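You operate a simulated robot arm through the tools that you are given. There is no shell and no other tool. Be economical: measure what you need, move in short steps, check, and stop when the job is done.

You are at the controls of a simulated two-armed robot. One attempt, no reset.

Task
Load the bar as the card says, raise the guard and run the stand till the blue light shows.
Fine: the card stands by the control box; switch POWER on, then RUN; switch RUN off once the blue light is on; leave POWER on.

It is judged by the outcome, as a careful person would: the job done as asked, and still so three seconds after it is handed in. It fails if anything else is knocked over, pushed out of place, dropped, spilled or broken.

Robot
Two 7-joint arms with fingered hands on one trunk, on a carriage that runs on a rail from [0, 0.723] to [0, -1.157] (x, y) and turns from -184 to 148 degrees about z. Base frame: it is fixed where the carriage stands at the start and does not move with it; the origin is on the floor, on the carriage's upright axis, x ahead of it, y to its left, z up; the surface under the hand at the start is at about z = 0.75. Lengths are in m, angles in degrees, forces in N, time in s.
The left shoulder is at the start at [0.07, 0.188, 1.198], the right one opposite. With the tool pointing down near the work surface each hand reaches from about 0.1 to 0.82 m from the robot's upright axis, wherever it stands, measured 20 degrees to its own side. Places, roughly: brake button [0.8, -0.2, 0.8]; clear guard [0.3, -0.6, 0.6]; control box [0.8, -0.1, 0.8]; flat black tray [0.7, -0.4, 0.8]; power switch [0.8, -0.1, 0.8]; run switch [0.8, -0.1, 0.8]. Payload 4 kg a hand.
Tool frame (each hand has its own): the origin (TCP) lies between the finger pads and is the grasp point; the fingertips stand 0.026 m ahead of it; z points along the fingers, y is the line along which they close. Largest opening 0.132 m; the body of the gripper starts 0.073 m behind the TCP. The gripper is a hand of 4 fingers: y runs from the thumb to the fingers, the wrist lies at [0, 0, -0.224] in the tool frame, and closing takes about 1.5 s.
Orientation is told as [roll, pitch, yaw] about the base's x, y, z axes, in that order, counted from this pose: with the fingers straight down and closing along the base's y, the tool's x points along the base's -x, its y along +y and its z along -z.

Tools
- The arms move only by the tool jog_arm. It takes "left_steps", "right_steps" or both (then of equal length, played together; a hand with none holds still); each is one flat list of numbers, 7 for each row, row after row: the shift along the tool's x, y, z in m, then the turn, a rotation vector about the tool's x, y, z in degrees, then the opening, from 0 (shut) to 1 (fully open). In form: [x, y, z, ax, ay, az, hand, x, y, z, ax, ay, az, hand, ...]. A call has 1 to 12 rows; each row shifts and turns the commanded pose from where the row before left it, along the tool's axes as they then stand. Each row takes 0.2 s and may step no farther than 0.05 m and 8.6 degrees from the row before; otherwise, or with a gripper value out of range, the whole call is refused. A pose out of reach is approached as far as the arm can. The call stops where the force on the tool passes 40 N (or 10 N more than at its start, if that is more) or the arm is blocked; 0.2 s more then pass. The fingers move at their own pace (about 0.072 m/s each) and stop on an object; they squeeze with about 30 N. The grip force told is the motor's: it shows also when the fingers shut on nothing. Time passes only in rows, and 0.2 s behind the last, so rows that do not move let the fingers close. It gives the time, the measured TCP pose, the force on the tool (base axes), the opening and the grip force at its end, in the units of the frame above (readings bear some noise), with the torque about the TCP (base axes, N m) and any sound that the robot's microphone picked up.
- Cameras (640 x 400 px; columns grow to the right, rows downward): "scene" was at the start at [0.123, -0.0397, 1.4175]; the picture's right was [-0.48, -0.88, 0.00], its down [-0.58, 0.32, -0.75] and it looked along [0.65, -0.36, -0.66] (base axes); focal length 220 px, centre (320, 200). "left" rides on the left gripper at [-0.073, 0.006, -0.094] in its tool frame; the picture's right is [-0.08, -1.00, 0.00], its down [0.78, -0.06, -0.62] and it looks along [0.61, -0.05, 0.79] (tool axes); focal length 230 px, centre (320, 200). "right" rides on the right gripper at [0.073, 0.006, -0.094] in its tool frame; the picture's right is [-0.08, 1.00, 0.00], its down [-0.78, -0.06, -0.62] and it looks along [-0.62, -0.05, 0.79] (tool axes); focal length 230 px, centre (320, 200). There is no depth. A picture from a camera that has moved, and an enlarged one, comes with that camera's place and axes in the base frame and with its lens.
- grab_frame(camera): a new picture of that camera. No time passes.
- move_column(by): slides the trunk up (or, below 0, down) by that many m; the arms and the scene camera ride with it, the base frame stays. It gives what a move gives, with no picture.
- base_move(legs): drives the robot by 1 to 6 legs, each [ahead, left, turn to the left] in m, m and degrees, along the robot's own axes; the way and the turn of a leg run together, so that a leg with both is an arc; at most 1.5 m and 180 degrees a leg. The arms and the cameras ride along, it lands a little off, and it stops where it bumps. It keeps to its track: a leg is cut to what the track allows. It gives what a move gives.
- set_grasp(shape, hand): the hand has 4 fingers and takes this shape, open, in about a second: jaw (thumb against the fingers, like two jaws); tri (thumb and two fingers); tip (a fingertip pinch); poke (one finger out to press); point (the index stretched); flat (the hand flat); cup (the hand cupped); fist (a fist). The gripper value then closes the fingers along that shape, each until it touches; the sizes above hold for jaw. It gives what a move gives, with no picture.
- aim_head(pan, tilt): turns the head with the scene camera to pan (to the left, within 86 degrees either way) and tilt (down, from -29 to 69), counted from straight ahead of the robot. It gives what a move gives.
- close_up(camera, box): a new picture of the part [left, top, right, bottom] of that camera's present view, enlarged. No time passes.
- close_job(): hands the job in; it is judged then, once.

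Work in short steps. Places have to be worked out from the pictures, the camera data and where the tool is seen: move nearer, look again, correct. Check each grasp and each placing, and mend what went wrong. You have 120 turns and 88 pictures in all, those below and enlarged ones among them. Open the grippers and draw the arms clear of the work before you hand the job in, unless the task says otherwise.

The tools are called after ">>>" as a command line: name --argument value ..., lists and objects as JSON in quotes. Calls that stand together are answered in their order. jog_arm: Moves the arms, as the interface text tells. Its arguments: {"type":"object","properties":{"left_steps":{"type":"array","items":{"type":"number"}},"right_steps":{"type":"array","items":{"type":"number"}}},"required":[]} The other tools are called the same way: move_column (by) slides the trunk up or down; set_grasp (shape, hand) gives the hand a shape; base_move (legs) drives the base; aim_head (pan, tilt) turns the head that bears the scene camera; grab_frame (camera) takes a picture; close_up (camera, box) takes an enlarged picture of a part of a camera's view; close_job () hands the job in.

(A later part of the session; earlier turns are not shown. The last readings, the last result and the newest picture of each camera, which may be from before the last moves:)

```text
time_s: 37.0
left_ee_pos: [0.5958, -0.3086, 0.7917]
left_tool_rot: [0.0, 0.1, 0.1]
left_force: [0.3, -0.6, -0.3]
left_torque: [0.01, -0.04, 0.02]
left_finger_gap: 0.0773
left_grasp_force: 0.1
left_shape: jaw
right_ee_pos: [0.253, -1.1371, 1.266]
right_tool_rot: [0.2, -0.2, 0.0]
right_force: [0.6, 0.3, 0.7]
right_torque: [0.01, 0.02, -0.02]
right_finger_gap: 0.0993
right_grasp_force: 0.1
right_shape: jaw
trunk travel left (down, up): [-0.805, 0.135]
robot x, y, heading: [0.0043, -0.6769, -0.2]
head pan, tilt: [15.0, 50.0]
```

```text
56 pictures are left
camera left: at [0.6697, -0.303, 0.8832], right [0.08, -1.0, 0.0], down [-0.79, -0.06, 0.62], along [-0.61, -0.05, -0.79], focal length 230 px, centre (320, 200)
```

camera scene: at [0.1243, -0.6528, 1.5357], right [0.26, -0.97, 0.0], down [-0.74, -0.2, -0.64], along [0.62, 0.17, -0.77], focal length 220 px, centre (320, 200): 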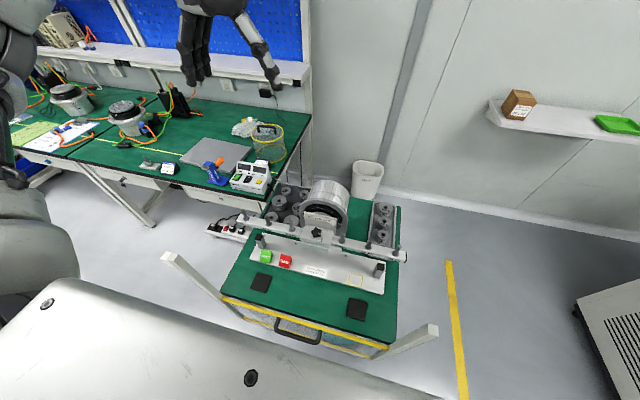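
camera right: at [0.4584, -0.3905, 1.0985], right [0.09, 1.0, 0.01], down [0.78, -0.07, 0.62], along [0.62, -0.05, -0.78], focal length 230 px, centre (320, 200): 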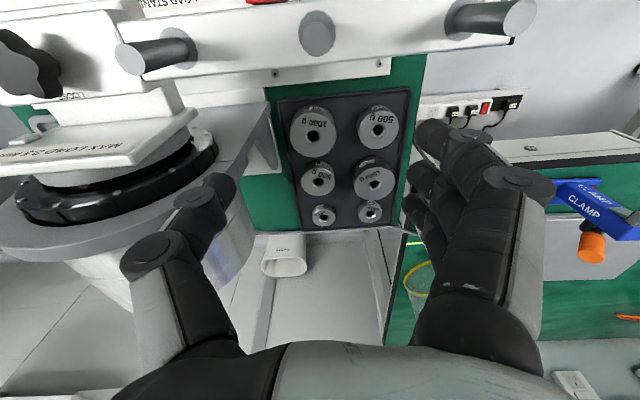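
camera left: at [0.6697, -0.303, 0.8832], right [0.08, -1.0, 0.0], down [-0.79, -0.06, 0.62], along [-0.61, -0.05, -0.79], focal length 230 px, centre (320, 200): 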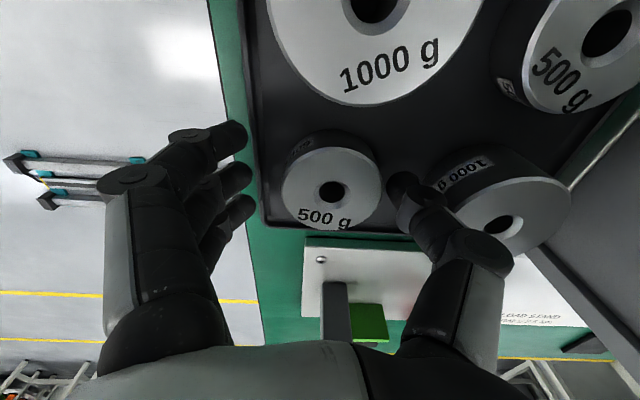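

Fingertips are only ~1 cm below the weight's top; I go 7 mm lower, centre and close.

>>> jog_arm --left_steps '[0.002, -0.004, 0.007, 0, 0, 0, 0.58, 0, 0, 0, 0, 0, 0, 0.45, 0, 0, 0, 0, 0, 0, 0.3, 0, 0, 0, 0, 0, 0, 0.3, 0, 0, 0, 0, 0, 0, 0.3, 0, 0, 0, 0, 0, 0, 0.3]'

>>> grab_frame --camera "left"

```text
time_s: 38.4
left_ee_pos: [0.5939, -0.3142, 0.785]
left_tool_rot: [0.0, -0.2, 0.1]
left_force: [5.0, 4.7, 20.0]
left_torque: [1.2, -0.13, -0.18]
left_finger_gap: 0.0491
left_grasp_force: 29.9
left_shape: jaw
right_ee_pos: [0.2504, -1.1379, 1.2653]
right_tool_rot: [0.3, -0.3, -0.1]
right_force: [0.4, 0.2, 0.1]
right_torque: [-0.04, 0.06, 0.0]
right_finger_gap: 0.0995
right_grasp_force: 0.0
right_shape: jaw
trunk travel left (down, up): [-0.805, 0.135]
robot x, y, heading: [0.0052, -0.6731, 0.1]
head pan, tilt: [15.0, 50.0]
```

```text
55 pictures are left
camera left: at [0.6672, -0.3082, 0.8785], right [0.08, -1.0, 0.0], down [-0.79, -0.06, 0.61], along [-0.61, -0.05, -0.79], focal length 230 px, centre (320, 200)
```

left: 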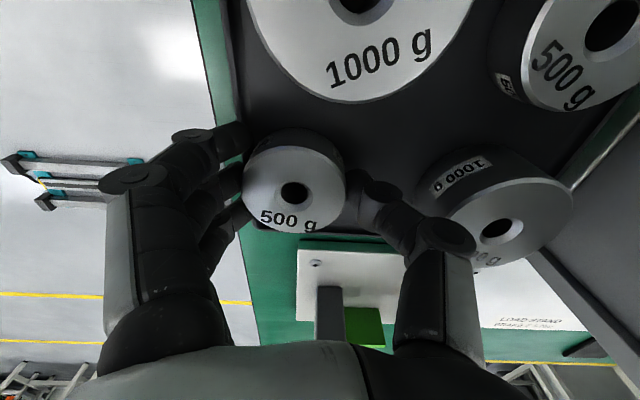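

The weight is gripped (gap 0.049, 30 N). I lift 5 cm gently and check it comes along.

>>> jog_arm --left_steps '[0, 0, -0.01, 0, 0, 0, 0.25, 0, 0, -0.02, 0, 0, 0, 0.25, 0, 0, -0.025, 0, 0, 0, 0.25, 0, 0, 0, 0, 0, 0, 0.25]'

>>> grab_frame --camera "left"

```text
time_s: 39.4
left_ee_pos: [0.5947, -0.3126, 0.8362]
left_tool_rot: [-0.1, 0.1, 0.0]
left_force: [0.1, -0.7, -4.2]
left_torque: [-0.1, 0.01, -0.02]
left_finger_gap: 0.0465
left_grasp_force: 29.8
left_shape: jaw
right_ee_pos: [0.254, -1.1343, 1.2654]
right_tool_rot: [0.1, -0.3, -0.2]
right_force: [-0.3, 0.7, -0.1]
right_torque: [-0.03, -0.04, -0.01]
right_finger_gap: 0.0991
right_grasp_force: 0.1
right_shape: jaw
trunk travel left (down, up): [-0.805, 0.135]
robot x, y, heading: [0.0024, -0.6758, 0.1]
head pan, tilt: [15.0, 50.0]
```

```text
54 pictures are left
camera left: at [0.6686, -0.3067, 0.9297], right [0.08, -1.0, 0.0], down [-0.78, -0.06, 0.62], along [-0.62, -0.05, -0.79], focal length 230 px, centre (320, 200)
```

left: 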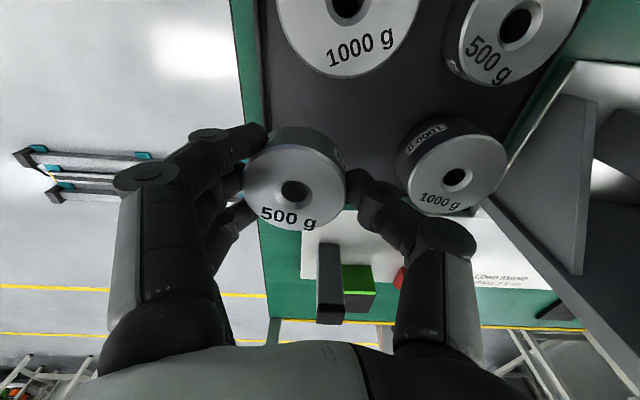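

Lifted cleanly (4 N ≈ 500 g); the hole sits about 14 mm to +y and 7 mm below the TCP. I raise to z 1.1, draw back over the bar line, and then drive 0.2 m right.

>>> jog_arm --left_steps '[0, 0, -0.044, 0, 0, 0, 0.25, 0, 0, -0.044, 0, 0, 0, 0.25, 0, 0, -0.044, 0, 0, 0, 0.25, 0, 0, -0.044, 0, 0, 0, 0.25, 0, 0, -0.044, 0, 0, 0, 0.25, 0, 0, -0.044, 0, 0, 0, 0.25, 0.043, 0, 0, 0, 0, 0, 0.25, 0.043, 0, 0, 0, 0, 0, 0.25, 0.042, 0, 0, 0, 0, 0, 0.25]'

>>> base_move --legs '[[0, -0.22, 0]]'

>>> grab_frame --camera "scene"

```text
time_s: 41.4
left_ee_pos: [0.4679, -0.314, 1.1043]
left_tool_rot: [0.0, -0.1, 0.1]
left_force: [-0.4, 0.6, -4.2]
left_torque: [-0.02, -0.01, 0.01]
left_finger_gap: 0.0467
left_grasp_force: 30.5
left_shape: jaw
right_ee_pos: [0.2518, -1.1355, 1.2659]
right_tool_rot: [0.2, -0.3, -0.1]
right_force: [-0.1, 0.9, 0.7]
right_torque: [0.02, -0.02, 0.02]
right_finger_gap: 0.0996
right_grasp_force: 0.0
right_shape: jaw
trunk travel left (down, up): [-0.805, 0.135]
robot x, y, heading: [0.0007, -0.6737, -0.1]
head pan, tilt: [15.0, 50.0]
```

```text
time_s: 43.1
left_ee_pos: [0.4702, -0.5289, 1.1025]
left_tool_rot: [-0.2, -0.1, -0.1]
left_force: [0.9, -0.8, -5.1]
left_torque: [-0.1, -0.05, 0.01]
left_finger_gap: 0.0465
left_grasp_force: 30.0
left_shape: jaw
right_ee_pos: [0.252, -1.35, 1.2665]
right_tool_rot: [0.0, -0.2, -0.2]
right_force: [0.4, -0.1, 0.6]
right_torque: [-0.04, -0.04, -0.03]
right_finger_gap: 0.0991
right_grasp_force: 0.1
right_shape: jaw
trunk travel left (down, up): [-0.805, 0.135]
robot x, y, heading: [-0.0001, -0.8884, -0.2]
head pan, tilt: [15.0, 50.0]
```

```text
53 pictures are left
camera scene: at [0.1249, -0.8669, 1.5356], right [0.26, -0.97, 0.0], down [-0.74, -0.2, -0.64], along [0.62, 0.16, -0.77], focal length 220 px, centre (320, 200)
```

scene: 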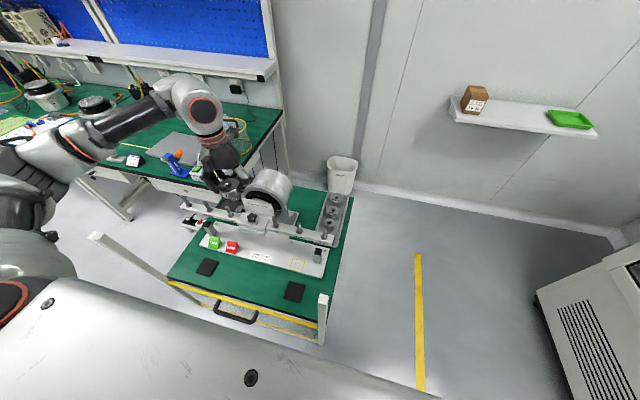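

Now I move along y to bring the weight over the right 8 cm peg, staying at height, and look with both cameras.

>>> jog_arm --left_steps '[0.001, -0.038, 0, 0, 0, 0, 0.25, 0.001, -0.038, 0, 0, 0, 0, 0.25, 0.001, -0.037, 0, 0, 0, 0, 0.25, 0, 0, 0.02, 0, 0, 0, 0.25]'

>>> grab_frame --camera "left"

>>> close_up --camera "scene" --box '[180, 150, 340, 260]'

```text
time_s: 44.1
left_ee_pos: [0.4677, -0.644, 1.0821]
left_tool_rot: [-0.1, 0.0, -0.1]
left_force: [0.3, -0.2, -5.2]
left_torque: [-0.08, -0.01, -0.01]
left_finger_gap: 0.0465
left_grasp_force: 29.9
left_shape: jaw
right_ee_pos: [0.2521, -1.352, 1.267]
right_tool_rot: [0.0, -0.2, -0.2]
right_force: [0.3, 0.8, 0.2]
right_torque: [0.02, -0.02, 0.0]
right_finger_gap: 0.0995
right_grasp_force: 0.1
right_shape: jaw
trunk travel left (down, up): [-0.805, 0.135]
robot x, y, heading: [-0.0018, -0.8872, 0.2]
head pan, tilt: [15.0, 50.0]
```

```text
52 pictures are left
camera left: at [0.5415, -0.6383, 1.1748], right [0.08, -1.0, 0.0], down [-0.79, -0.06, 0.62], along [-0.61, -0.05, -0.79], focal length 230 px, centre (320, 200)
```

left: 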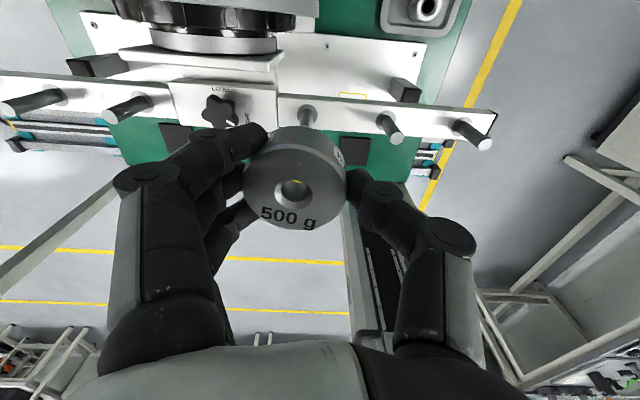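

```text
3.64 times, centred on (260, 205) of scene
camera zoom: at [0.125, -0.8689, 1.5357], right [0.26, -0.97, 0.0], down [-0.74, -0.2, -0.64], along [0.62, 0.16, -0.77], focal length 799 px, centre (538, 182)
```

zoom: 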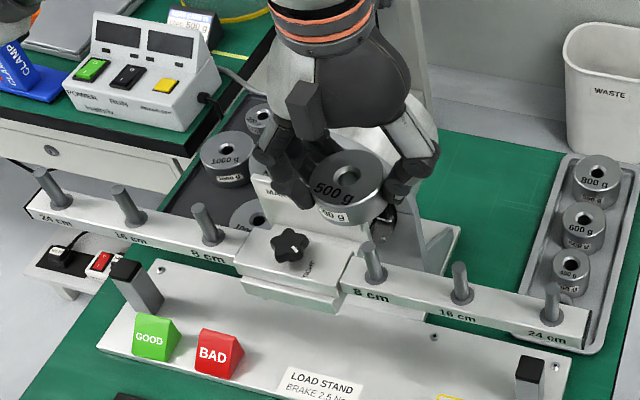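

Scene view puts the hole at (0.468,-0.632) and the peg top at (0.468,-0.633): aligned. I lower to just above the peg top and re-check.

>>> jog_arm --left_steps '[0, 0, 0.03, 0, 0, 0, 0.25, 0, 0, 0.025, 0, 0, 0, 0.25, 0, 0, 0, 0, 0, 0, 0.25]'

>>> close_up --camera "scene" --box '[220, 160, 310, 230]'

>>> close_up --camera "left" --box '[220, 80, 400, 240]'

```text
time_s: 44.9
left_ee_pos: [0.4672, -0.645, 1.0276]
left_tool_rot: [0.1, 0.0, -0.1]
left_force: [-0.1, -0.8, -6.1]
left_torque: [-0.08, 0.0, -0.01]
left_finger_gap: 0.0465
left_grasp_force: 30.0
left_shape: jaw
right_ee_pos: [0.2517, -1.3538, 1.2651]
right_tool_rot: [0.1, -0.2, -0.2]
right_force: [-0.2, -0.1, 1.5]
right_torque: [-0.01, 0.03, -0.02]
right_finger_gap: 0.0992
right_grasp_force: 0.1
right_shape: jaw
trunk travel left (down, up): [-0.805, 0.135]
robot x, y, heading: [0.0014, -0.8917, 0.2]
head pan, tilt: [15.0, 50.0]
```

```text
5.71 times, centred on (265, 195) of scene
camera zoom: at [0.1246, -0.8703, 1.5357], right [0.26, -0.97, 0.0], down [-0.74, -0.2, -0.64], along [0.62, 0.17, -0.77], focal length 1255 px, centre (634, 229)
```

zoom: 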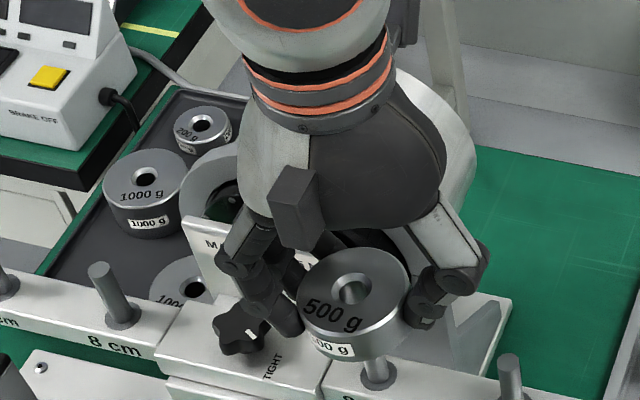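

```text
2.50 times, centred on (310, 160) of left
camera zoom: at [0.5411, -0.6384, 1.1203], right [0.08, -1.0, 0.0], down [-0.78, -0.06, 0.62], along [-0.62, -0.05, -0.79], focal length 575 px, centre (345, 300)
```

zoom: 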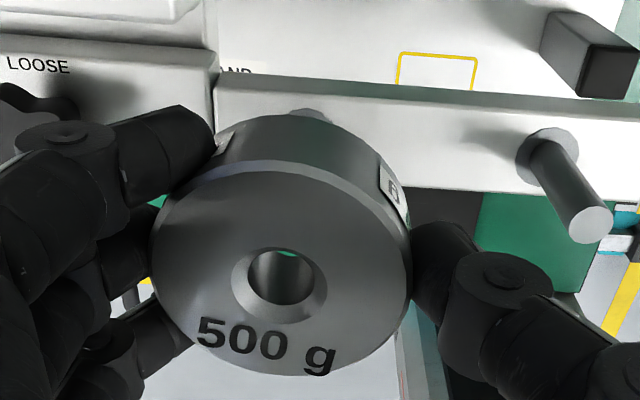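

Aligned, but the fingers on the +y side are within millimetres of the clamp knob, and opening there could turn it. I go up and turn the hand 90° so thumb and fingers lie in front of and behind the bar.

>>> jog_arm --left_steps '[0, 0, -0.045, 0, 0, 0, 0.25, 0, 0, -0.02, 0, 0, -8.5, 0.25, 0, 0, 0, 0, 0, -8.5, 0.25, 0, 0, 0, 0, 0, -8.5, 0.25, 0, 0, 0, 0, 0, -8.5, 0.25, 0, 0, 0, 0, 0, -8.5, 0.25, 0, 0, 0, 0, 0, -8.5, 0.25, 0, 0, 0, 0, 0, -8.5, 0.25, 0, 0, 0, 0, 0, -8.5, 0.25, 0, 0, 0, 0, 0, -8.5, 0.25, 0, 0, 0, 0, 0, -8.5, 0.25, 0, 0, 0, 0, 0, -5, 0.25]'

>>> grab_frame --camera "scene"

```text
time_s: 47.5
left_ee_pos: [0.4673, -0.6449, 1.0928]
left_tool_rot: [0.0, 0.0, 90.1]
left_force: [-0.1, 0.0, -4.9]
left_torque: [0.03, -0.07, -0.01]
left_finger_gap: 0.0465
left_grasp_force: 29.9
left_shape: jaw
right_ee_pos: [0.2529, -1.3517, 1.2666]
right_tool_rot: [0.1, -0.2, -0.3]
right_force: [0.7, -0.2, 0.7]
right_torque: [0.03, -0.01, 0.02]
right_finger_gap: 0.0995
right_grasp_force: 0.1
right_shape: jaw
trunk travel left (down, up): [-0.805, 0.135]
robot x, y, heading: [0.0022, -0.8926, 0.0]
head pan, tilt: [15.0, 50.0]
```

```text
48 pictures are left
camera scene: at [0.1249, -0.8704, 1.5357], right [0.26, -0.97, 0.0], down [-0.74, -0.2, -0.64], along [0.62, 0.17, -0.77], focal length 220 px, centre (320, 200)
```

scene: 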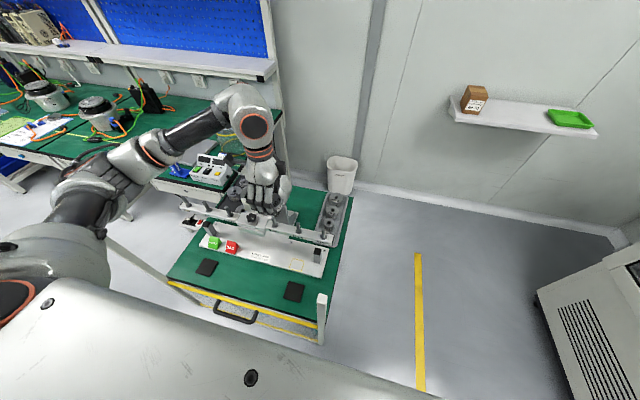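

Now I recentre the hole above the peg (TCP to about [0.481,-0.631]) and look with the hand camera and the scene camera.

>>> jog_arm --left_steps '[-0.014, -0.0137, 0.03, 0, 0, 0, 0.25, 0, 0, 0, 0, 0, 0, 0.25]'

>>> grab_frame --camera "left"

>>> close_up --camera "scene" --box '[210, 160, 330, 250]'

```text
time_s: 48.1
left_ee_pos: [0.4805, -0.6311, 1.0618]
left_tool_rot: [0.0, -0.1, 89.9]
left_force: [-0.6, -0.1, -3.9]
left_torque: [0.04, -0.03, 0.02]
left_finger_gap: 0.0467
left_grasp_force: 29.6
left_shape: jaw
right_ee_pos: [0.2525, -1.353, 1.2646]
right_tool_rot: [0.1, -0.2, -0.2]
right_force: [0.4, -0.1, 0.3]
right_torque: [-0.03, -0.01, 0.0]
right_finger_gap: 0.0992
right_grasp_force: 0.0
right_shape: jaw
trunk travel left (down, up): [-0.805, 0.135]
robot x, y, heading: [0.0049, -0.8905, 0.0]
head pan, tilt: [15.0, 50.0]
```

```text
47 pictures are left
camera left: at [0.4757, -0.5576, 1.1555], right [1.0, 0.08, 0.0], down [0.06, -0.79, 0.62], along [0.05, -0.61, -0.79], focal length 230 px, centre (320, 200)
```

left: 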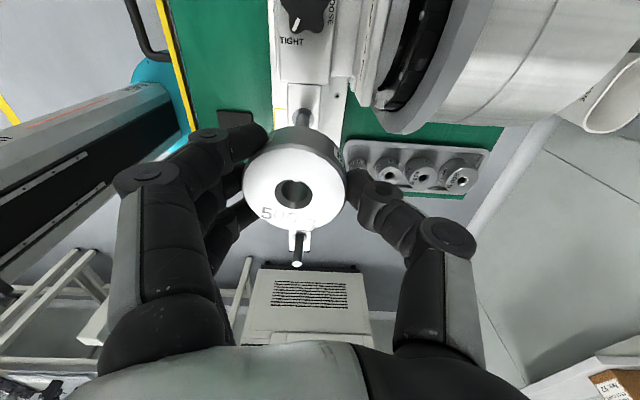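

```text
4.44 times, centred on (270, 205) of scene
camera zoom: at [0.1247, -0.8705, 1.5357], right [0.26, -0.97, 0.0], down [-0.74, -0.2, -0.64], along [0.62, 0.17, -0.77], focal length 976 px, centre (542, 178)
```

zoom: 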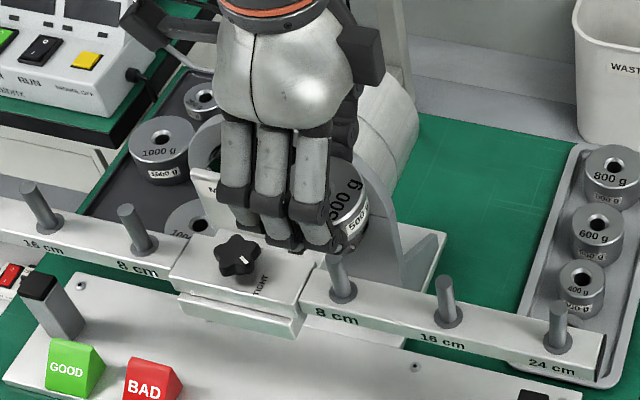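

>>> close_up --camera "left" --box '[220, 60, 380, 280]'

```text
1.82 times, centred on (300, 170) of left
camera zoom: at [0.4757, -0.5576, 1.1555], right [1.0, 0.08, 0.0], down [0.06, -0.79, 0.62], along [0.05, -0.61, -0.79], focal length 418 px, centre (356, 254)
```

zoom: 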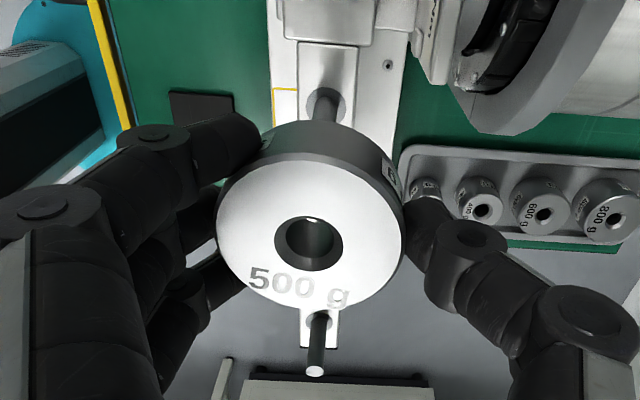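

Hole (0.467,-0.631) and peg (0.467,-0.630) agree. I lower to the peg top and then slowly on, watching the force.

>>> jog_arm --left_steps '[0, 0, 0.03, 0, 0, 0, 0.25, 0, 0, 0.008, 0, 0, 0, 0.25, 0, 0, 0.006, 0, 0, 0, 0.25, 0, 0, 0.005, 0, 0, 0, 0.25, 0, 0, 0, 0, 0, 0, 0.25]'

>>> close_up --camera "left" --box '[220, 60, 380, 280]'

>>> close_up --camera "scene" --box '[210, 160, 330, 250]'

```text
time_s: 49.3
left_ee_pos: [0.4801, -0.6315, 1.0144]
left_tool_rot: [0.0, 0.0, 89.9]
left_force: [0.6, -0.5, -5.0]
left_torque: [0.0, -0.09, 0.01]
left_finger_gap: 0.0465
left_grasp_force: 29.9
left_shape: jaw
right_ee_pos: [0.2516, -1.3542, 1.2664]
right_tool_rot: [0.1, -0.1, -0.3]
right_force: [0.2, -0.2, 0.1]
right_torque: [0.0, 0.0, 0.02]
right_finger_gap: 0.0992
right_grasp_force: 0.2
right_shape: jaw
trunk travel left (down, up): [-0.805, 0.135]
robot x, y, heading: [-0.0017, -0.8929, -0.0]
head pan, tilt: [15.0, 50.0]
```

```text
1.82 times, centred on (300, 170) of left
camera zoom: at [0.4758, -0.5577, 1.1067], right [1.0, 0.08, 0.0], down [0.06, -0.79, 0.62], along [0.05, -0.61, -0.79], focal length 418 px, centre (356, 254)
```

zoom: 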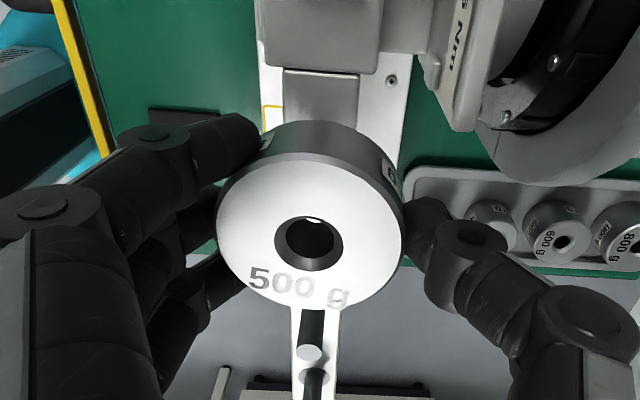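

```text
4.44 times, centred on (270, 205) of scene
camera zoom: at [0.1246, -0.8704, 1.5357], right [0.26, -0.97, 0.0], down [-0.74, -0.2, -0.64], along [0.62, 0.17, -0.77], focal length 976 px, centre (542, 178)
```

zoom: 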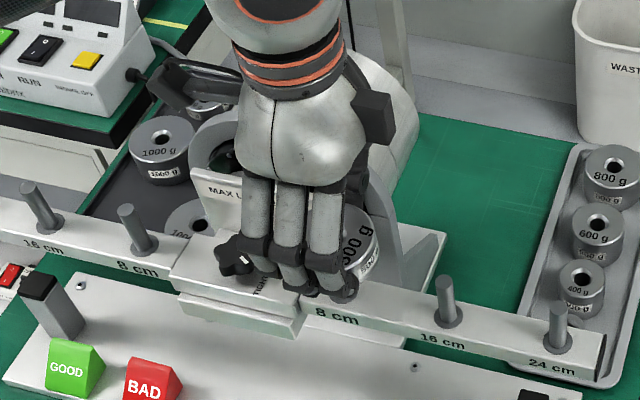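

No contact yet; I continue down in small steps.

>>> jog_arm --left_steps '[0, 0, 0.005, 0, 0, 0, 0.25, 0, 0, 0.005, 0, 0, 0, 0.25, 0, 0, 0.005, 0, 0, 0, 0.25, 0, 0, 0, 0, 0, 0, 0.25]'

>>> close_up --camera "left" --box '[220, 60, 380, 280]'

```text
time_s: 50.3
left_ee_pos: [0.48, -0.6312, 0.9988]
left_tool_rot: [0.0, 0.0, 89.9]
left_force: [-5.7, 3.8, -3.5]
left_torque: [0.13, 0.14, -0.07]
left_finger_gap: 0.0462
left_grasp_force: 30.2
left_shape: jaw
right_ee_pos: [0.2526, -1.3523, 1.2664]
right_tool_rot: [0.1, -0.3, -0.3]
right_force: [0.3, -0.6, -0.7]
right_torque: [0.01, 0.03, 0.02]
right_finger_gap: 0.0992
right_grasp_force: 0.1
right_shape: jaw
trunk travel left (down, up): [-0.805, 0.135]
robot x, y, heading: [-0.0005, -0.8915, -0.2]
head pan, tilt: [15.0, 50.0]
```

```text
1.82 times, centred on (300, 170) of left
camera zoom: at [0.4746, -0.5574, 1.0917], right [1.0, 0.08, 0.0], down [0.06, -0.78, 0.62], along [0.05, -0.61, -0.79], focal length 418 px, centre (356, 254)
```

zoom: 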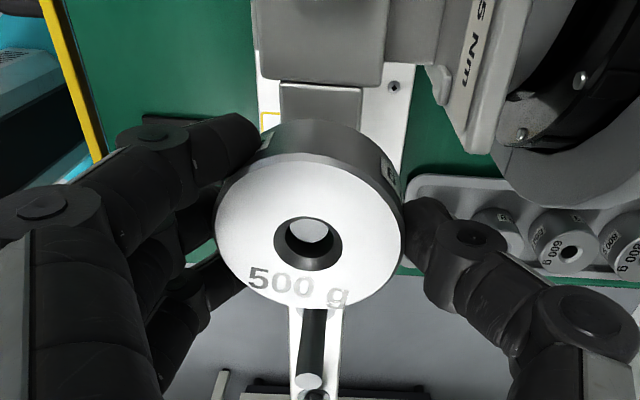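

The peg shows inside the hole: it is threaded. I ease 1 mm towards -x/+y and lower another centimetre.

>>> jog_arm --left_steps '[-0.0006, 0.001, 0.005, 0, 0, 0, 0.25, 0, 0, 0.005, 0, 0, 0, 0.25, 0, 0, 0, 0, 0, 0, 0.25]'

>>> close_up --camera "scene" --box '[230, 180, 310, 240]'

```text
time_s: 51.1
left_ee_pos: [0.4786, -0.6301, 0.9888]
left_tool_rot: [0.0, 0.0, 89.9]
left_force: [-3.0, 0.4, -4.5]
left_torque: [0.06, 0.04, -0.01]
left_finger_gap: 0.0465
left_grasp_force: 29.5
left_shape: jaw
right_ee_pos: [0.252, -1.3535, 1.266]
right_tool_rot: [0.1, -0.2, -0.2]
right_force: [0.4, 0.8, -0.3]
right_torque: [-0.02, -0.02, 0.02]
right_finger_gap: 0.0995
right_grasp_force: 0.0
right_shape: jaw
trunk travel left (down, up): [-0.805, 0.135]
robot x, y, heading: [0.0014, -0.8948, -0.1]
head pan, tilt: [15.0, 50.0]
```

```text
6.67 times, centred on (270, 210) of scene
camera zoom: at [0.1243, -0.8703, 1.5357], right [0.26, -0.97, 0.0], down [-0.74, -0.2, -0.64], along [0.62, 0.17, -0.77], focal length 1464 px, centre (653, 133)
```

zoom: 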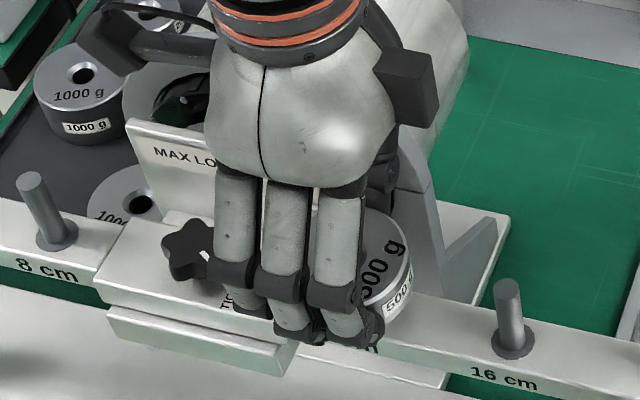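

Going smoothly. I lower another 8 mm, ready to stop on contact.

>>> jog_arm --left_steps '[-0.0, 0.0006, 0.004, 0, 0, 0, 0.25, 0, 0, 0.004, 0, 0, 0, 0.25, 0, 0, 0, 0, 0, 0, 0.25]'

```text
time_s: 51.9
left_ee_pos: [0.4787, -0.63, 0.9822]
left_tool_rot: [0.0, 0.0, 89.9]
left_force: [0.2, 0.0, -4.9]
left_torque: [0.0, -0.08, 0.04]
left_finger_gap: 0.0465
left_grasp_force: 29.7
left_shape: jaw
right_ee_pos: [0.252, -1.3531, 1.2653]
right_tool_rot: [0.0, -0.3, -0.2]
right_force: [-0.2, 1.0, 0.5]
right_torque: [-0.03, 0.02, -0.01]
right_finger_gap: 0.0991
right_grasp_force: 0.0
right_shape: jaw
trunk travel left (down, up): [-0.805, 0.135]
robot x, y, heading: [-0.0037, -0.8954, 0.0]
head pan, tilt: [15.0, 50.0]
```

Still free. I lower a bit more until something touches.

>>> jog_arm --left_steps '[0, 0, 0.004, 0, 0, 0, 0.25, 0, 0, 0.003, 0, 0, 0, 0.25, 0, 0, 0, 0, 0, 0, 0.25]'

>>> close_up --camera "scene" --box '[230, 180, 310, 240]'

```text
time_s: 52.7
left_ee_pos: [0.4786, -0.6315, 0.974]
left_tool_rot: [0.1, 0.0, 90.0]
left_force: [-0.2, 0.1, -2.7]
left_torque: [-0.02, 0.0, -0.01]
left_finger_gap: 0.0463
left_grasp_force: 30.1
left_shape: jaw
right_ee_pos: [0.2517, -1.3523, 1.2666]
right_tool_rot: [0.1, -0.3, -0.1]
right_force: [-0.5, 0.9, 0.5]
right_torque: [0.03, 0.03, -0.01]
right_finger_gap: 0.0992
right_grasp_force: 0.2
right_shape: jaw
trunk travel left (down, up): [-0.805, 0.135]
robot x, y, heading: [-0.0004, -0.8925, -0.0]
head pan, tilt: [15.0, 50.0]
```

```text
6.67 times, centred on (270, 210) of scene
camera zoom: at [0.1245, -0.8704, 1.5357], right [0.26, -0.97, 0.0], down [-0.74, -0.2, -0.64], along [0.62, 0.17, -0.77], focal length 1464 px, centre (653, 133)
```

zoom: 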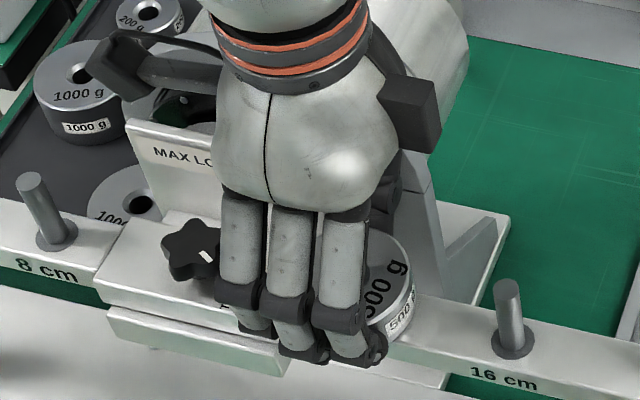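

The load is coming off the hand (−2.7 N): the weight is about on its seat. I lower 2 mm and open modestly.

>>> jog_arm --left_steps '[0, 0, 0.002, 0, 0, 0, 0.25, 0, 0, 0, 0, 0, 0, 0.42, 0, 0, 0, 0, 0, 0, 0.5, 0, 0, 0, 0, 0, 0, 0.55, 0, 0, 0, 0, 0, 0, 0.55]'

>>> grab_frame --camera "left"

```text
time_s: 53.9
left_ee_pos: [0.4779, -0.6317, 0.9715]
left_tool_rot: [-0.1, -0.1, 89.9]
left_force: [-0.4, 0.1, 0.4]
left_torque: [0.02, 0.05, 0.02]
left_finger_gap: 0.0726
left_grasp_force: 0.1
left_shape: jaw
right_ee_pos: [0.2507, -1.3533, 1.2654]
right_tool_rot: [0.1, -0.4, -0.3]
right_force: [0.4, -0.2, -0.4]
right_torque: [0.01, 0.03, -0.01]
right_finger_gap: 0.0993
right_grasp_force: 0.0
right_shape: jaw
trunk travel left (down, up): [-0.805, 0.135]
robot x, y, heading: [0.0012, -0.8931, -0.0]
head pan, tilt: [15.0, 50.0]
```

```text
39 pictures are left
camera left: at [0.4732, -0.5577, 1.0651], right [1.0, 0.08, 0.0], down [0.06, -0.79, 0.62], along [0.05, -0.61, -0.79], focal length 230 px, centre (320, 200)
```

left: 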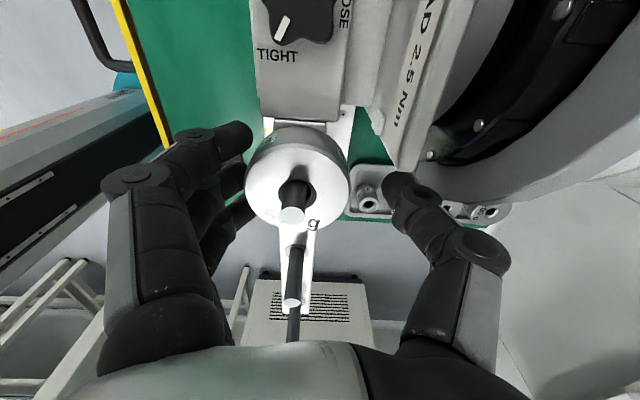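

The weight sits on the right 8 cm peg, and the knob points to TIGHT. I open a little more and raise the hand straight up.

>>> jog_arm --left_steps '[0, 0, 0, 0, 0, 0, 0.65, 0, 0, 0, 0, 0, 0, 0.65, 0, 0, -0.01, 0, 0, 0, 0.65, 0, 0, -0.03, 0, 0, 0, 0.65, 0, 0, -0.04, 0, 0, 0, 0.65, 0, 0, -0.045, 0, 0, 0, 0.65, 0, 0, -0.045, 0, 0, 0, 0.65, 0, 0, -0.045, 0, 0, 0, 0.65, 0, 0, -0.045, 0, 0, 0, 0.65]'

>>> grab_frame --camera "scene"

>>> close_up --camera "scene" --box '[150, 180, 350, 350]'

```text
time_s: 55.9
left_ee_pos: [0.4785, -0.6321, 1.2335]
left_tool_rot: [0.1, -0.1, 89.9]
left_force: [-0.2, 0.5, -0.5]
left_torque: [0.03, 0.01, 0.0]
left_finger_gap: 0.0852
left_grasp_force: 0.1
left_shape: jaw
right_ee_pos: [0.251, -1.3547, 1.2667]
right_tool_rot: [0.2, -0.2, -0.2]
right_force: [0.2, -0.4, -0.9]
right_torque: [-0.01, -0.01, -0.02]
right_finger_gap: 0.0993
right_grasp_force: 0.0
right_shape: jaw
trunk travel left (down, up): [-0.805, 0.135]
robot x, y, heading: [-0.0016, -0.8897, 0.0]
head pan, tilt: [15.0, 50.0]
```

```text
38 pictures are left
camera scene: at [0.1234, -0.8715, 1.5357], right [0.26, -0.97, 0.0], down [-0.74, -0.2, -0.64], along [0.62, 0.17, -0.77], focal length 220 px, centre (320, 200)
```

scene: 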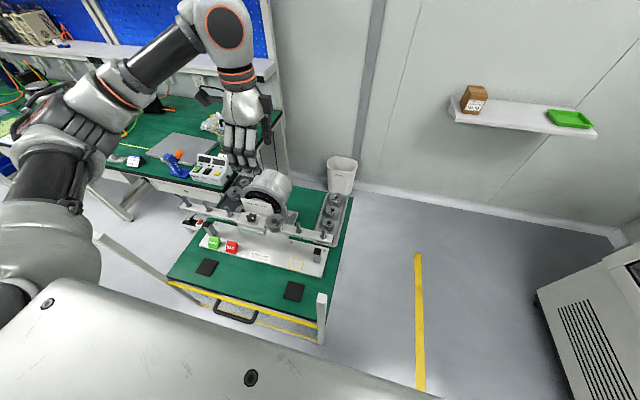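

```text
2.35 times, centred on (250, 265) of scene
camera zoom: at [0.1234, -0.8715, 1.5357], right [0.26, -0.97, 0.0], down [-0.74, -0.2, -0.64], along [0.62, 0.17, -0.77], focal length 517 px, centre (485, 47)
```

zoom: 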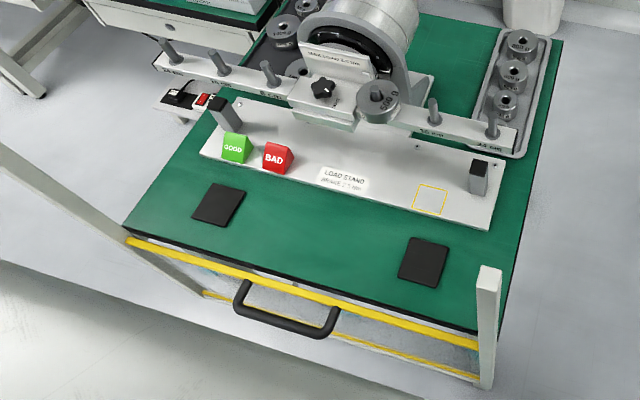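

The weight is seated. Next the guard: its top edge is at x≈0.259, z≈0.706, and the handle bar about x 0.22, y −0.44…−0.60, z≈0.656. I draw the left hand back over the handle and look.

>>> jog_arm --left_steps '[-0.0183, 0.0433, 0, 0, 0, 0, 0.65, -0.0183, 0.0433, 0, 0, 0, 0, 0.65, -0.0183, 0.0433, 0, 0, 0, 0, 0.65, -0.0183, 0.0433, 0, 0, 0, 0, 0.65, -0.0183, 0.0433, 0, 0, 0, 0, 0.65, -0.0183, 0.0433, 0, 0, 0, 0, 0.65]'

>>> aim_head --pan 35 --tilt 69

>>> grab_frame --camera "left"

>>> grab_frame --camera "scene"

```text
time_s: 57.3
left_ee_pos: [0.2131, -0.5228, 1.2354]
left_tool_rot: [-0.2, 0.0, 89.8]
left_force: [0.3, -0.8, 0.3]
left_torque: [0.03, -0.01, 0.0]
left_finger_gap: 0.0854
left_grasp_force: 0.0
left_shape: jaw
right_ee_pos: [0.2462, -1.3546, 1.2671]
right_tool_rot: [0.2, -0.5, -0.2]
right_force: [-0.6, 0.1, -0.2]
right_torque: [0.01, -0.03, -0.01]
right_finger_gap: 0.0993
right_grasp_force: 0.0
right_shape: jaw
trunk travel left (down, up): [-0.805, 0.135]
robot x, y, heading: [0.0036, -0.8919, -0.2]
head pan, tilt: [15.0, 50.0]
```

```text
time_s: 58.1
left_ee_pos: [0.2207, -0.5212, 1.2343]
left_tool_rot: [0.1, 0.0, 89.9]
left_force: [0.1, 0.4, 0.0]
left_torque: [0.0, 0.03, 0.0]
left_finger_gap: 0.0855
left_grasp_force: 0.0
left_shape: jaw
right_ee_pos: [0.2539, -1.3533, 1.2641]
right_tool_rot: [0.2, -0.2, -0.1]
right_force: [0.6, -0.7, -0.3]
right_torque: [-0.02, 0.01, 0.01]
right_finger_gap: 0.0991
right_grasp_force: 0.1
right_shape: jaw
trunk travel left (down, up): [-0.805, 0.135]
robot x, y, heading: [0.0003, -0.8905, -0.1]
head pan, tilt: [35.0, 68.8]
```

```text
36 pictures are left
camera left: at [0.2159, -0.4473, 1.3265], right [1.0, 0.08, 0.0], down [0.06, -0.79, 0.62], along [0.05, -0.61, -0.79], focal length 230 px, centre (320, 200)
```

left: 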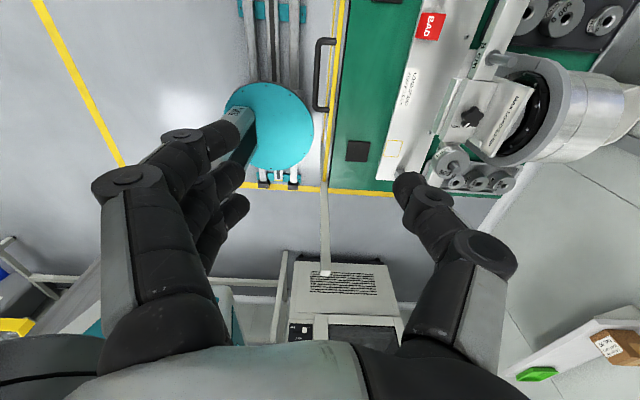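

```text
35 pictures are left
camera scene: at [0.0976, -0.8587, 1.5137], right [0.57, -0.82, 0.0], down [-0.76, -0.53, -0.36], along [0.3, 0.21, -0.93], focal length 220 px, centre (320, 200)
```

scene: 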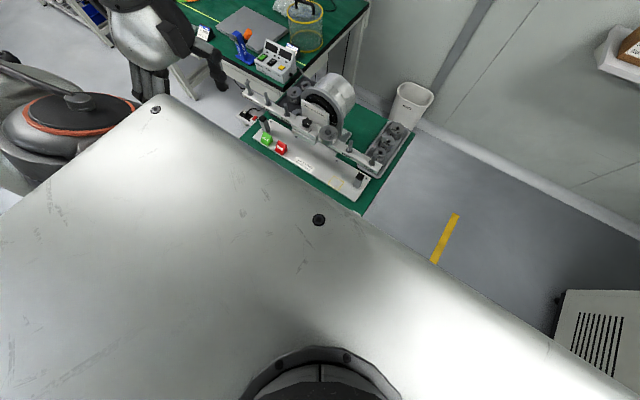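

The handle now triangulates nearer z≈0.74, x≈0.217, y −0.48…−0.62. I lower the trunk 0.2 m for a closer look from the hand camera.

>>> move_column --by -0.2

>>> grab_frame --camera "left"

```text
time_s: 60.3
left_ee_pos: [0.219, -0.5204, 1.0337]
left_tool_rot: [0.0, 0.0, 89.8]
left_force: [-0.7, -0.4, -0.3]
left_torque: [-0.03, 0.01, -0.01]
left_finger_gap: 0.0854
left_grasp_force: 0.1
left_shape: jaw
right_ee_pos: [0.2523, -1.354, 1.0671]
right_tool_rot: [0.0, -0.1, -0.3]
right_force: [0.5, 0.1, 0.3]
right_torque: [-0.02, 0.0, -0.03]
right_finger_gap: 0.0995
right_grasp_force: 0.0
right_shape: jaw
trunk travel left (down, up): [-0.605, 0.335]
robot x, y, heading: [0.0016, -0.8923, -0.1]
head pan, tilt: [35.0, 68.8]
```

```text
34 pictures are left
camera left: at [0.214, -0.447, 1.1268], right [1.0, 0.08, 0.0], down [0.06, -0.79, 0.62], along [0.05, -0.61, -0.79], focal length 230 px, centre (320, 200)
```

left: 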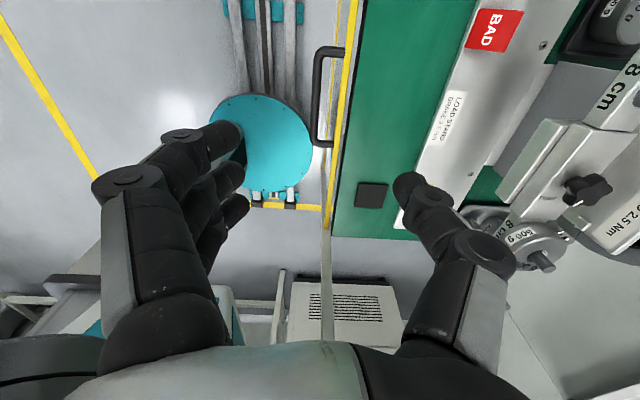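

Handle bar ≈ x 0.218, z 0.745, y −0.475…−0.61, panel rim at x≈0.259. I go for a pinch from above: thumb between bar and panel. First down to z≈0.865 with a narrow opening, then look.

>>> jog_arm --left_steps '[0.01, 0.007, 0.042, 0, 0, 0, 0.5, 0.01, 0.007, 0.042, 0, 0, 0, 0.38, 0, 0, 0.042, 0, 0, 0, 0.38, 0, 0, 0.042, 0, 0, 0, 0.38]'

>>> grab_frame --camera "left"

```text
time_s: 61.3
left_ee_pos: [0.2509, -0.5048, 0.9127]
left_tool_rot: [0.4, -0.1, 90.5]
left_force: [0.4, -0.4, 0.1]
left_torque: [0.02, 0.06, 0.02]
left_finger_gap: 0.0503
left_grasp_force: 0.0
left_shape: jaw
left hand out of reach, approached as far as the arm can: row 1, 2, 3, 4
right_ee_pos: [0.255, -1.3544, 1.0647]
right_tool_rot: [0.2, 0.0, -0.2]
right_force: [0.5, 0.0, -0.2]
right_torque: [0.02, 0.1, 0.0]
right_finger_gap: 0.0994
right_grasp_force: 0.0
right_shape: jaw
trunk travel left (down, up): [-0.605, 0.335]
robot x, y, heading: [-0.0024, -0.8944, -0.3]
head pan, tilt: [35.0, 68.8]
```

```text
33 pictures are left
camera left: at [0.2453, -0.4316, 1.0047], right [1.0, 0.09, -0.01], down [0.07, -0.79, 0.61], along [0.05, -0.61, -0.79], focal length 230 px, centre (320, 200)
```

left: 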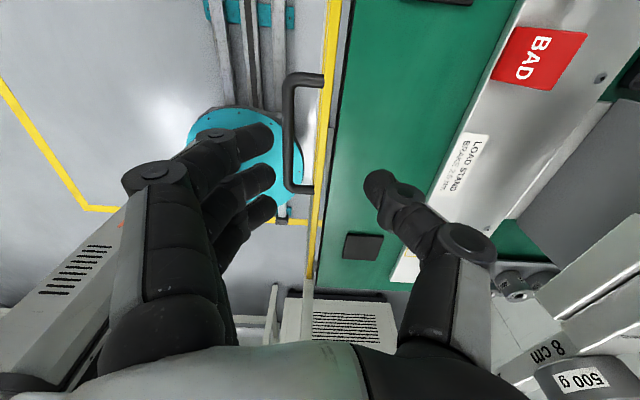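

The arm is cramped so near its body. Better: stand farther right and turn left about 45°, so the handle lies about 0.55 m ahead. I raise the hand first, then drive and turn.

>>> jog_arm --left_steps '[0, 0, -0.045, 0, 0, 0, 0.38, 0, 0, -0.045, 0, 0, 0, 0.38, 0, 0, -0.045, 0, 0, 0, 0.38, 0, 0, -0.045, 0, 0, 0, 0.38, 0, 0, -0.045, 0, 0, 0, 0.38, 0, 0, -0.045, 0, 0, 0, 0.38]'

>>> base_move --legs '[[0, -0.16, 0], [0, 0, 45]]'

>>> aim_head --pan 15 --tilt 50

>>> grab_frame --camera "scene"

```text
time_s: 62.7
left_ee_pos: [0.2492, -0.5113, 1.1878]
left_tool_rot: [-0.4, -0.2, 89.8]
left_force: [1.5, -1.4, -1.0]
left_torque: [0.1, 0.16, -0.02]
left_finger_gap: 0.0502
left_grasp_force: 0.1
left_shape: jaw
left hand out of reach, approached as far as the arm can: row 4
right_ee_pos: [0.2509, -1.3593, 1.0638]
right_tool_rot: [0.4, -0.2, -0.3]
right_force: [0.0, -0.5, -1.0]
right_torque: [0.06, -0.01, -0.03]
right_finger_gap: 0.0993
right_grasp_force: 0.1
right_shape: jaw
trunk travel left (down, up): [-0.605, 0.335]
robot x, y, heading: [0.002, -0.8895, -0.1]
head pan, tilt: [35.0, 68.8]
```

```text
time_s: 66.2
left_ee_pos: [-0.0935, -0.604, 1.1842]
left_tool_rot: [-0.1, 0.0, 134.4]
left_force: [-0.1, 0.4, -0.5]
left_torque: [0.0, -0.01, 0.0]
left_finger_gap: 0.05
left_grasp_force: 0.0
left_shape: jaw
right_ee_pos: [0.5038, -1.207, 1.0665]
right_tool_rot: [0.1, -0.1, 44.3]
right_force: [0.7, -0.3, -1.0]
right_torque: [-0.02, -0.01, -0.01]
right_finger_gap: 0.0992
right_grasp_force: 0.1
right_shape: jaw
trunk travel left (down, up): [-0.605, 0.335]
robot x, y, heading: [0.0012, -1.0544, 44.5]
head pan, tilt: [35.0, 68.8]
```

```text
time_s: 67.0
left_ee_pos: [-0.0934, -0.6042, 1.1844]
left_tool_rot: [0.1, 0.0, 134.4]
left_force: [-0.1, -0.7, -0.7]
left_torque: [0.01, 0.01, 0.01]
left_finger_gap: 0.0501
left_grasp_force: 0.0
left_shape: jaw
right_ee_pos: [0.5048, -1.2058, 1.0659]
right_tool_rot: [0.1, -0.2, 44.3]
right_force: [0.6, -1.1, 0.7]
right_torque: [0.02, 0.01, -0.02]
right_finger_gap: 0.0994
right_grasp_force: 0.1
right_shape: jaw
trunk travel left (down, up): [-0.605, 0.335]
robot x, y, heading: [-0.0003, -1.0521, 44.5]
head pan, tilt: [15.0, 50.0]
```

```text
32 pictures are left
camera scene: at [0.0748, -0.951, 1.3357], right [0.86, -0.51, 0.0], down [-0.39, -0.66, -0.64], along [0.33, 0.55, -0.77], focal length 220 px, centre (320, 200)
```

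scene: 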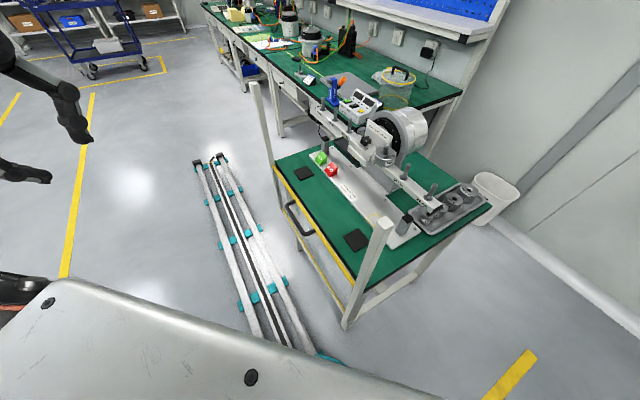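

Good view of the guard and its handle; I enlarge it.

>>> close_up --camera "scene" --box '[230, 150, 400, 330]'

```text
2.22 times, centred on (315, 240) of scene
camera zoom: at [0.0748, -0.951, 1.3357], right [0.86, -0.51, 0.0], down [-0.39, -0.66, -0.64], along [0.33, 0.55, -0.77], focal length 488 px, centre (331, 111)
```

zoom: 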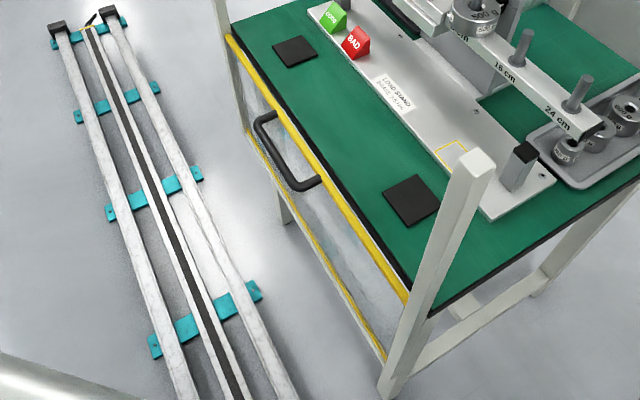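

Handle middle ≈ [0.22,-0.545,0.725]. I plan to hook it: fingers pointing forward-down under the bar, thumb above. First I bring the hand in front of the handle, still high, and start turning it.

>>> jog_arm --left_steps '[0.0244, -0.0211, 0.0217, 0, 0, 0, 0.5, 0.0244, -0.0211, 0.0217, 0, 0, 0, 0.5, 0.0244, -0.0211, 0.0217, 0, 0, 0, 0.5, 0.0244, -0.0211, 0.0217, 0, 0, 0, 0.5, 0.0244, -0.0211, 0.0217, 0, 0, 0, 0.5, 0.0244, -0.0211, 0.0217, 0, 0, 0, 0.5, 0, 0, 0, 0, 0, 6.7, 0.5, 0, 0, 0, 0, 0, 6.7, 0.5, 0, 0, 0, 0, 0, 6.7, 0.5]'

>>> jog_arm --left_steps '[0, 0, 0, 8.4, 0, 0, 0.5, 0, 0, 0, 8.4, 0, 0, 0.5, 0, 0, 0, 8.4, 0, 0, 0.5, 0, 0, 0, 8.4, 0, 0, 0.5, 0, 0, 0, 8.4, 0, 0, 0.5, 0, 0, 0, 8.4, 0, 0, 0.5]'

>>> grab_frame --camera "scene"

```text
time_s: 69.0
left_ee_pos: [0.0993, -0.6199, 1.0528]
left_tool_rot: [0.0, 0.0, 114.2]
left_force: [0.5, 0.2, 0.8]
left_torque: [0.0, -0.02, -0.01]
left_finger_gap: 0.0653
left_grasp_force: 0.1
left_shape: jaw
right_ee_pos: [0.504, -1.2069, 1.0659]
right_tool_rot: [0.1, -0.2, 44.4]
right_force: [0.8, -0.3, -0.9]
right_torque: [0.01, -0.02, -0.03]
right_finger_gap: 0.0994
right_grasp_force: 0.1
right_shape: jaw
trunk travel left (down, up): [-0.605, 0.335]
robot x, y, heading: [0.0017, -1.0509, 44.5]
head pan, tilt: [15.0, 50.0]
```

```text
time_s: 70.4
left_ee_pos: [0.1243, -0.5922, 1.0768]
left_tool_rot: [-47.7, -0.4, 113.3]
left_force: [0.0, -0.4, 0.4]
left_torque: [0.02, 0.04, 0.03]
left_finger_gap: 0.0656
left_grasp_force: 0.2
left_shape: jaw
left hand out of reach, approached as far as the arm can: row 5, 6
right_ee_pos: [0.5052, -1.2102, 1.0655]
right_tool_rot: [0.4, -0.4, 44.4]
right_force: [0.3, 0.0, -0.8]
right_torque: [0.07, 0.04, -0.02]
right_finger_gap: 0.0994
right_grasp_force: 0.0
right_shape: jaw
trunk travel left (down, up): [-0.605, 0.335]
robot x, y, heading: [0.0001, -1.0532, 44.5]
head pan, tilt: [15.0, 50.0]
```

```text
30 pictures are left
camera scene: at [0.0756, -0.9558, 1.3361], right [0.86, -0.51, 0.0], down [-0.39, -0.66, -0.65], along [0.33, 0.56, -0.76], focal length 220 px, centre (320, 200)
```

scene: 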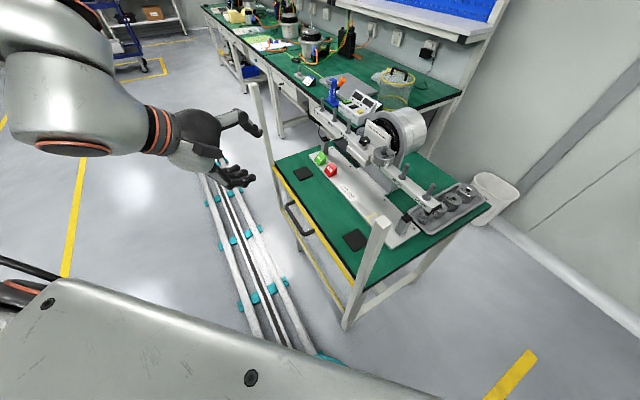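

The hand has the right attitude. I lower the trunk 0.25 m, which brings it in front of the handle, then check.

>>> move_column --by -0.25

>>> grab_frame --camera "left"

>>> close_up --camera "scene" --box '[140, 50, 400, 220]'

```text
time_s: 73.0
left_ee_pos: [0.1226, -0.588, 0.824]
left_tool_rot: [-47.6, -0.1, 113.2]
left_force: [-0.2, -0.4, 0.4]
left_torque: [0.0, 0.02, 0.03]
left_finger_gap: 0.0655
left_grasp_force: 0.1
left_shape: jaw
right_ee_pos: [0.5028, -1.2076, 0.8159]
right_tool_rot: [0.2, -0.2, 44.2]
right_force: [0.4, -0.4, -0.6]
right_torque: [0.01, 0.02, -0.01]
right_finger_gap: 0.0992
right_grasp_force: 0.1
right_shape: jaw
trunk travel left (down, up): [-0.355, 0.585]
robot x, y, heading: [0.002, -1.0527, 44.9]
head pan, tilt: [15.0, 50.0]
```

```text
29 pictures are left
camera left: at [0.0274, -0.5487, 0.8823], right [0.59, 0.33, 0.74], down [-0.07, -0.89, 0.46], along [0.81, -0.32, -0.5], focal length 230 px, centre (320, 200)
```

left: 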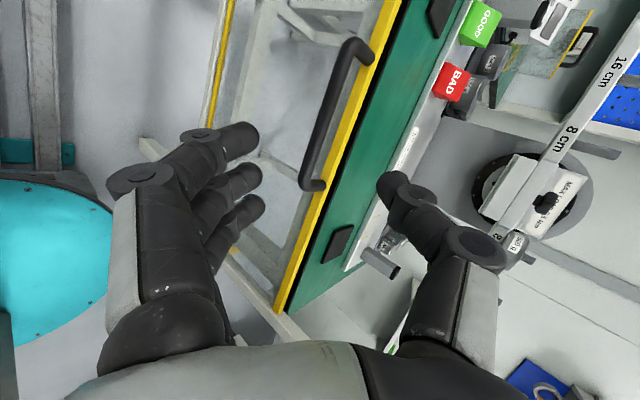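

```text
2.35 times, centred on (270, 135) of scene
camera zoom: at [0.0748, -0.951, 1.0858], right [0.86, -0.51, 0.0], down [-0.39, -0.66, -0.64], along [0.33, 0.55, -0.77], focal length 517 px, centre (438, 353)
```

zoom: 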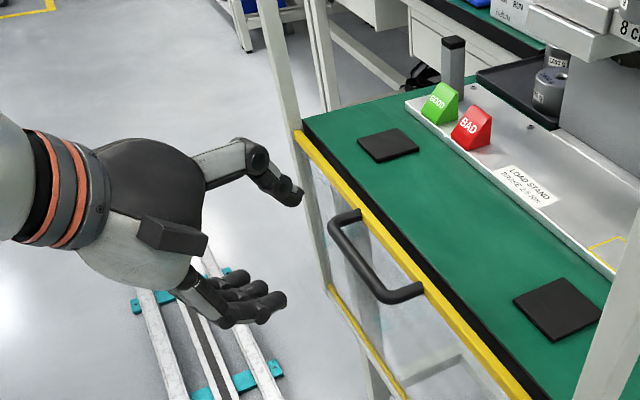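

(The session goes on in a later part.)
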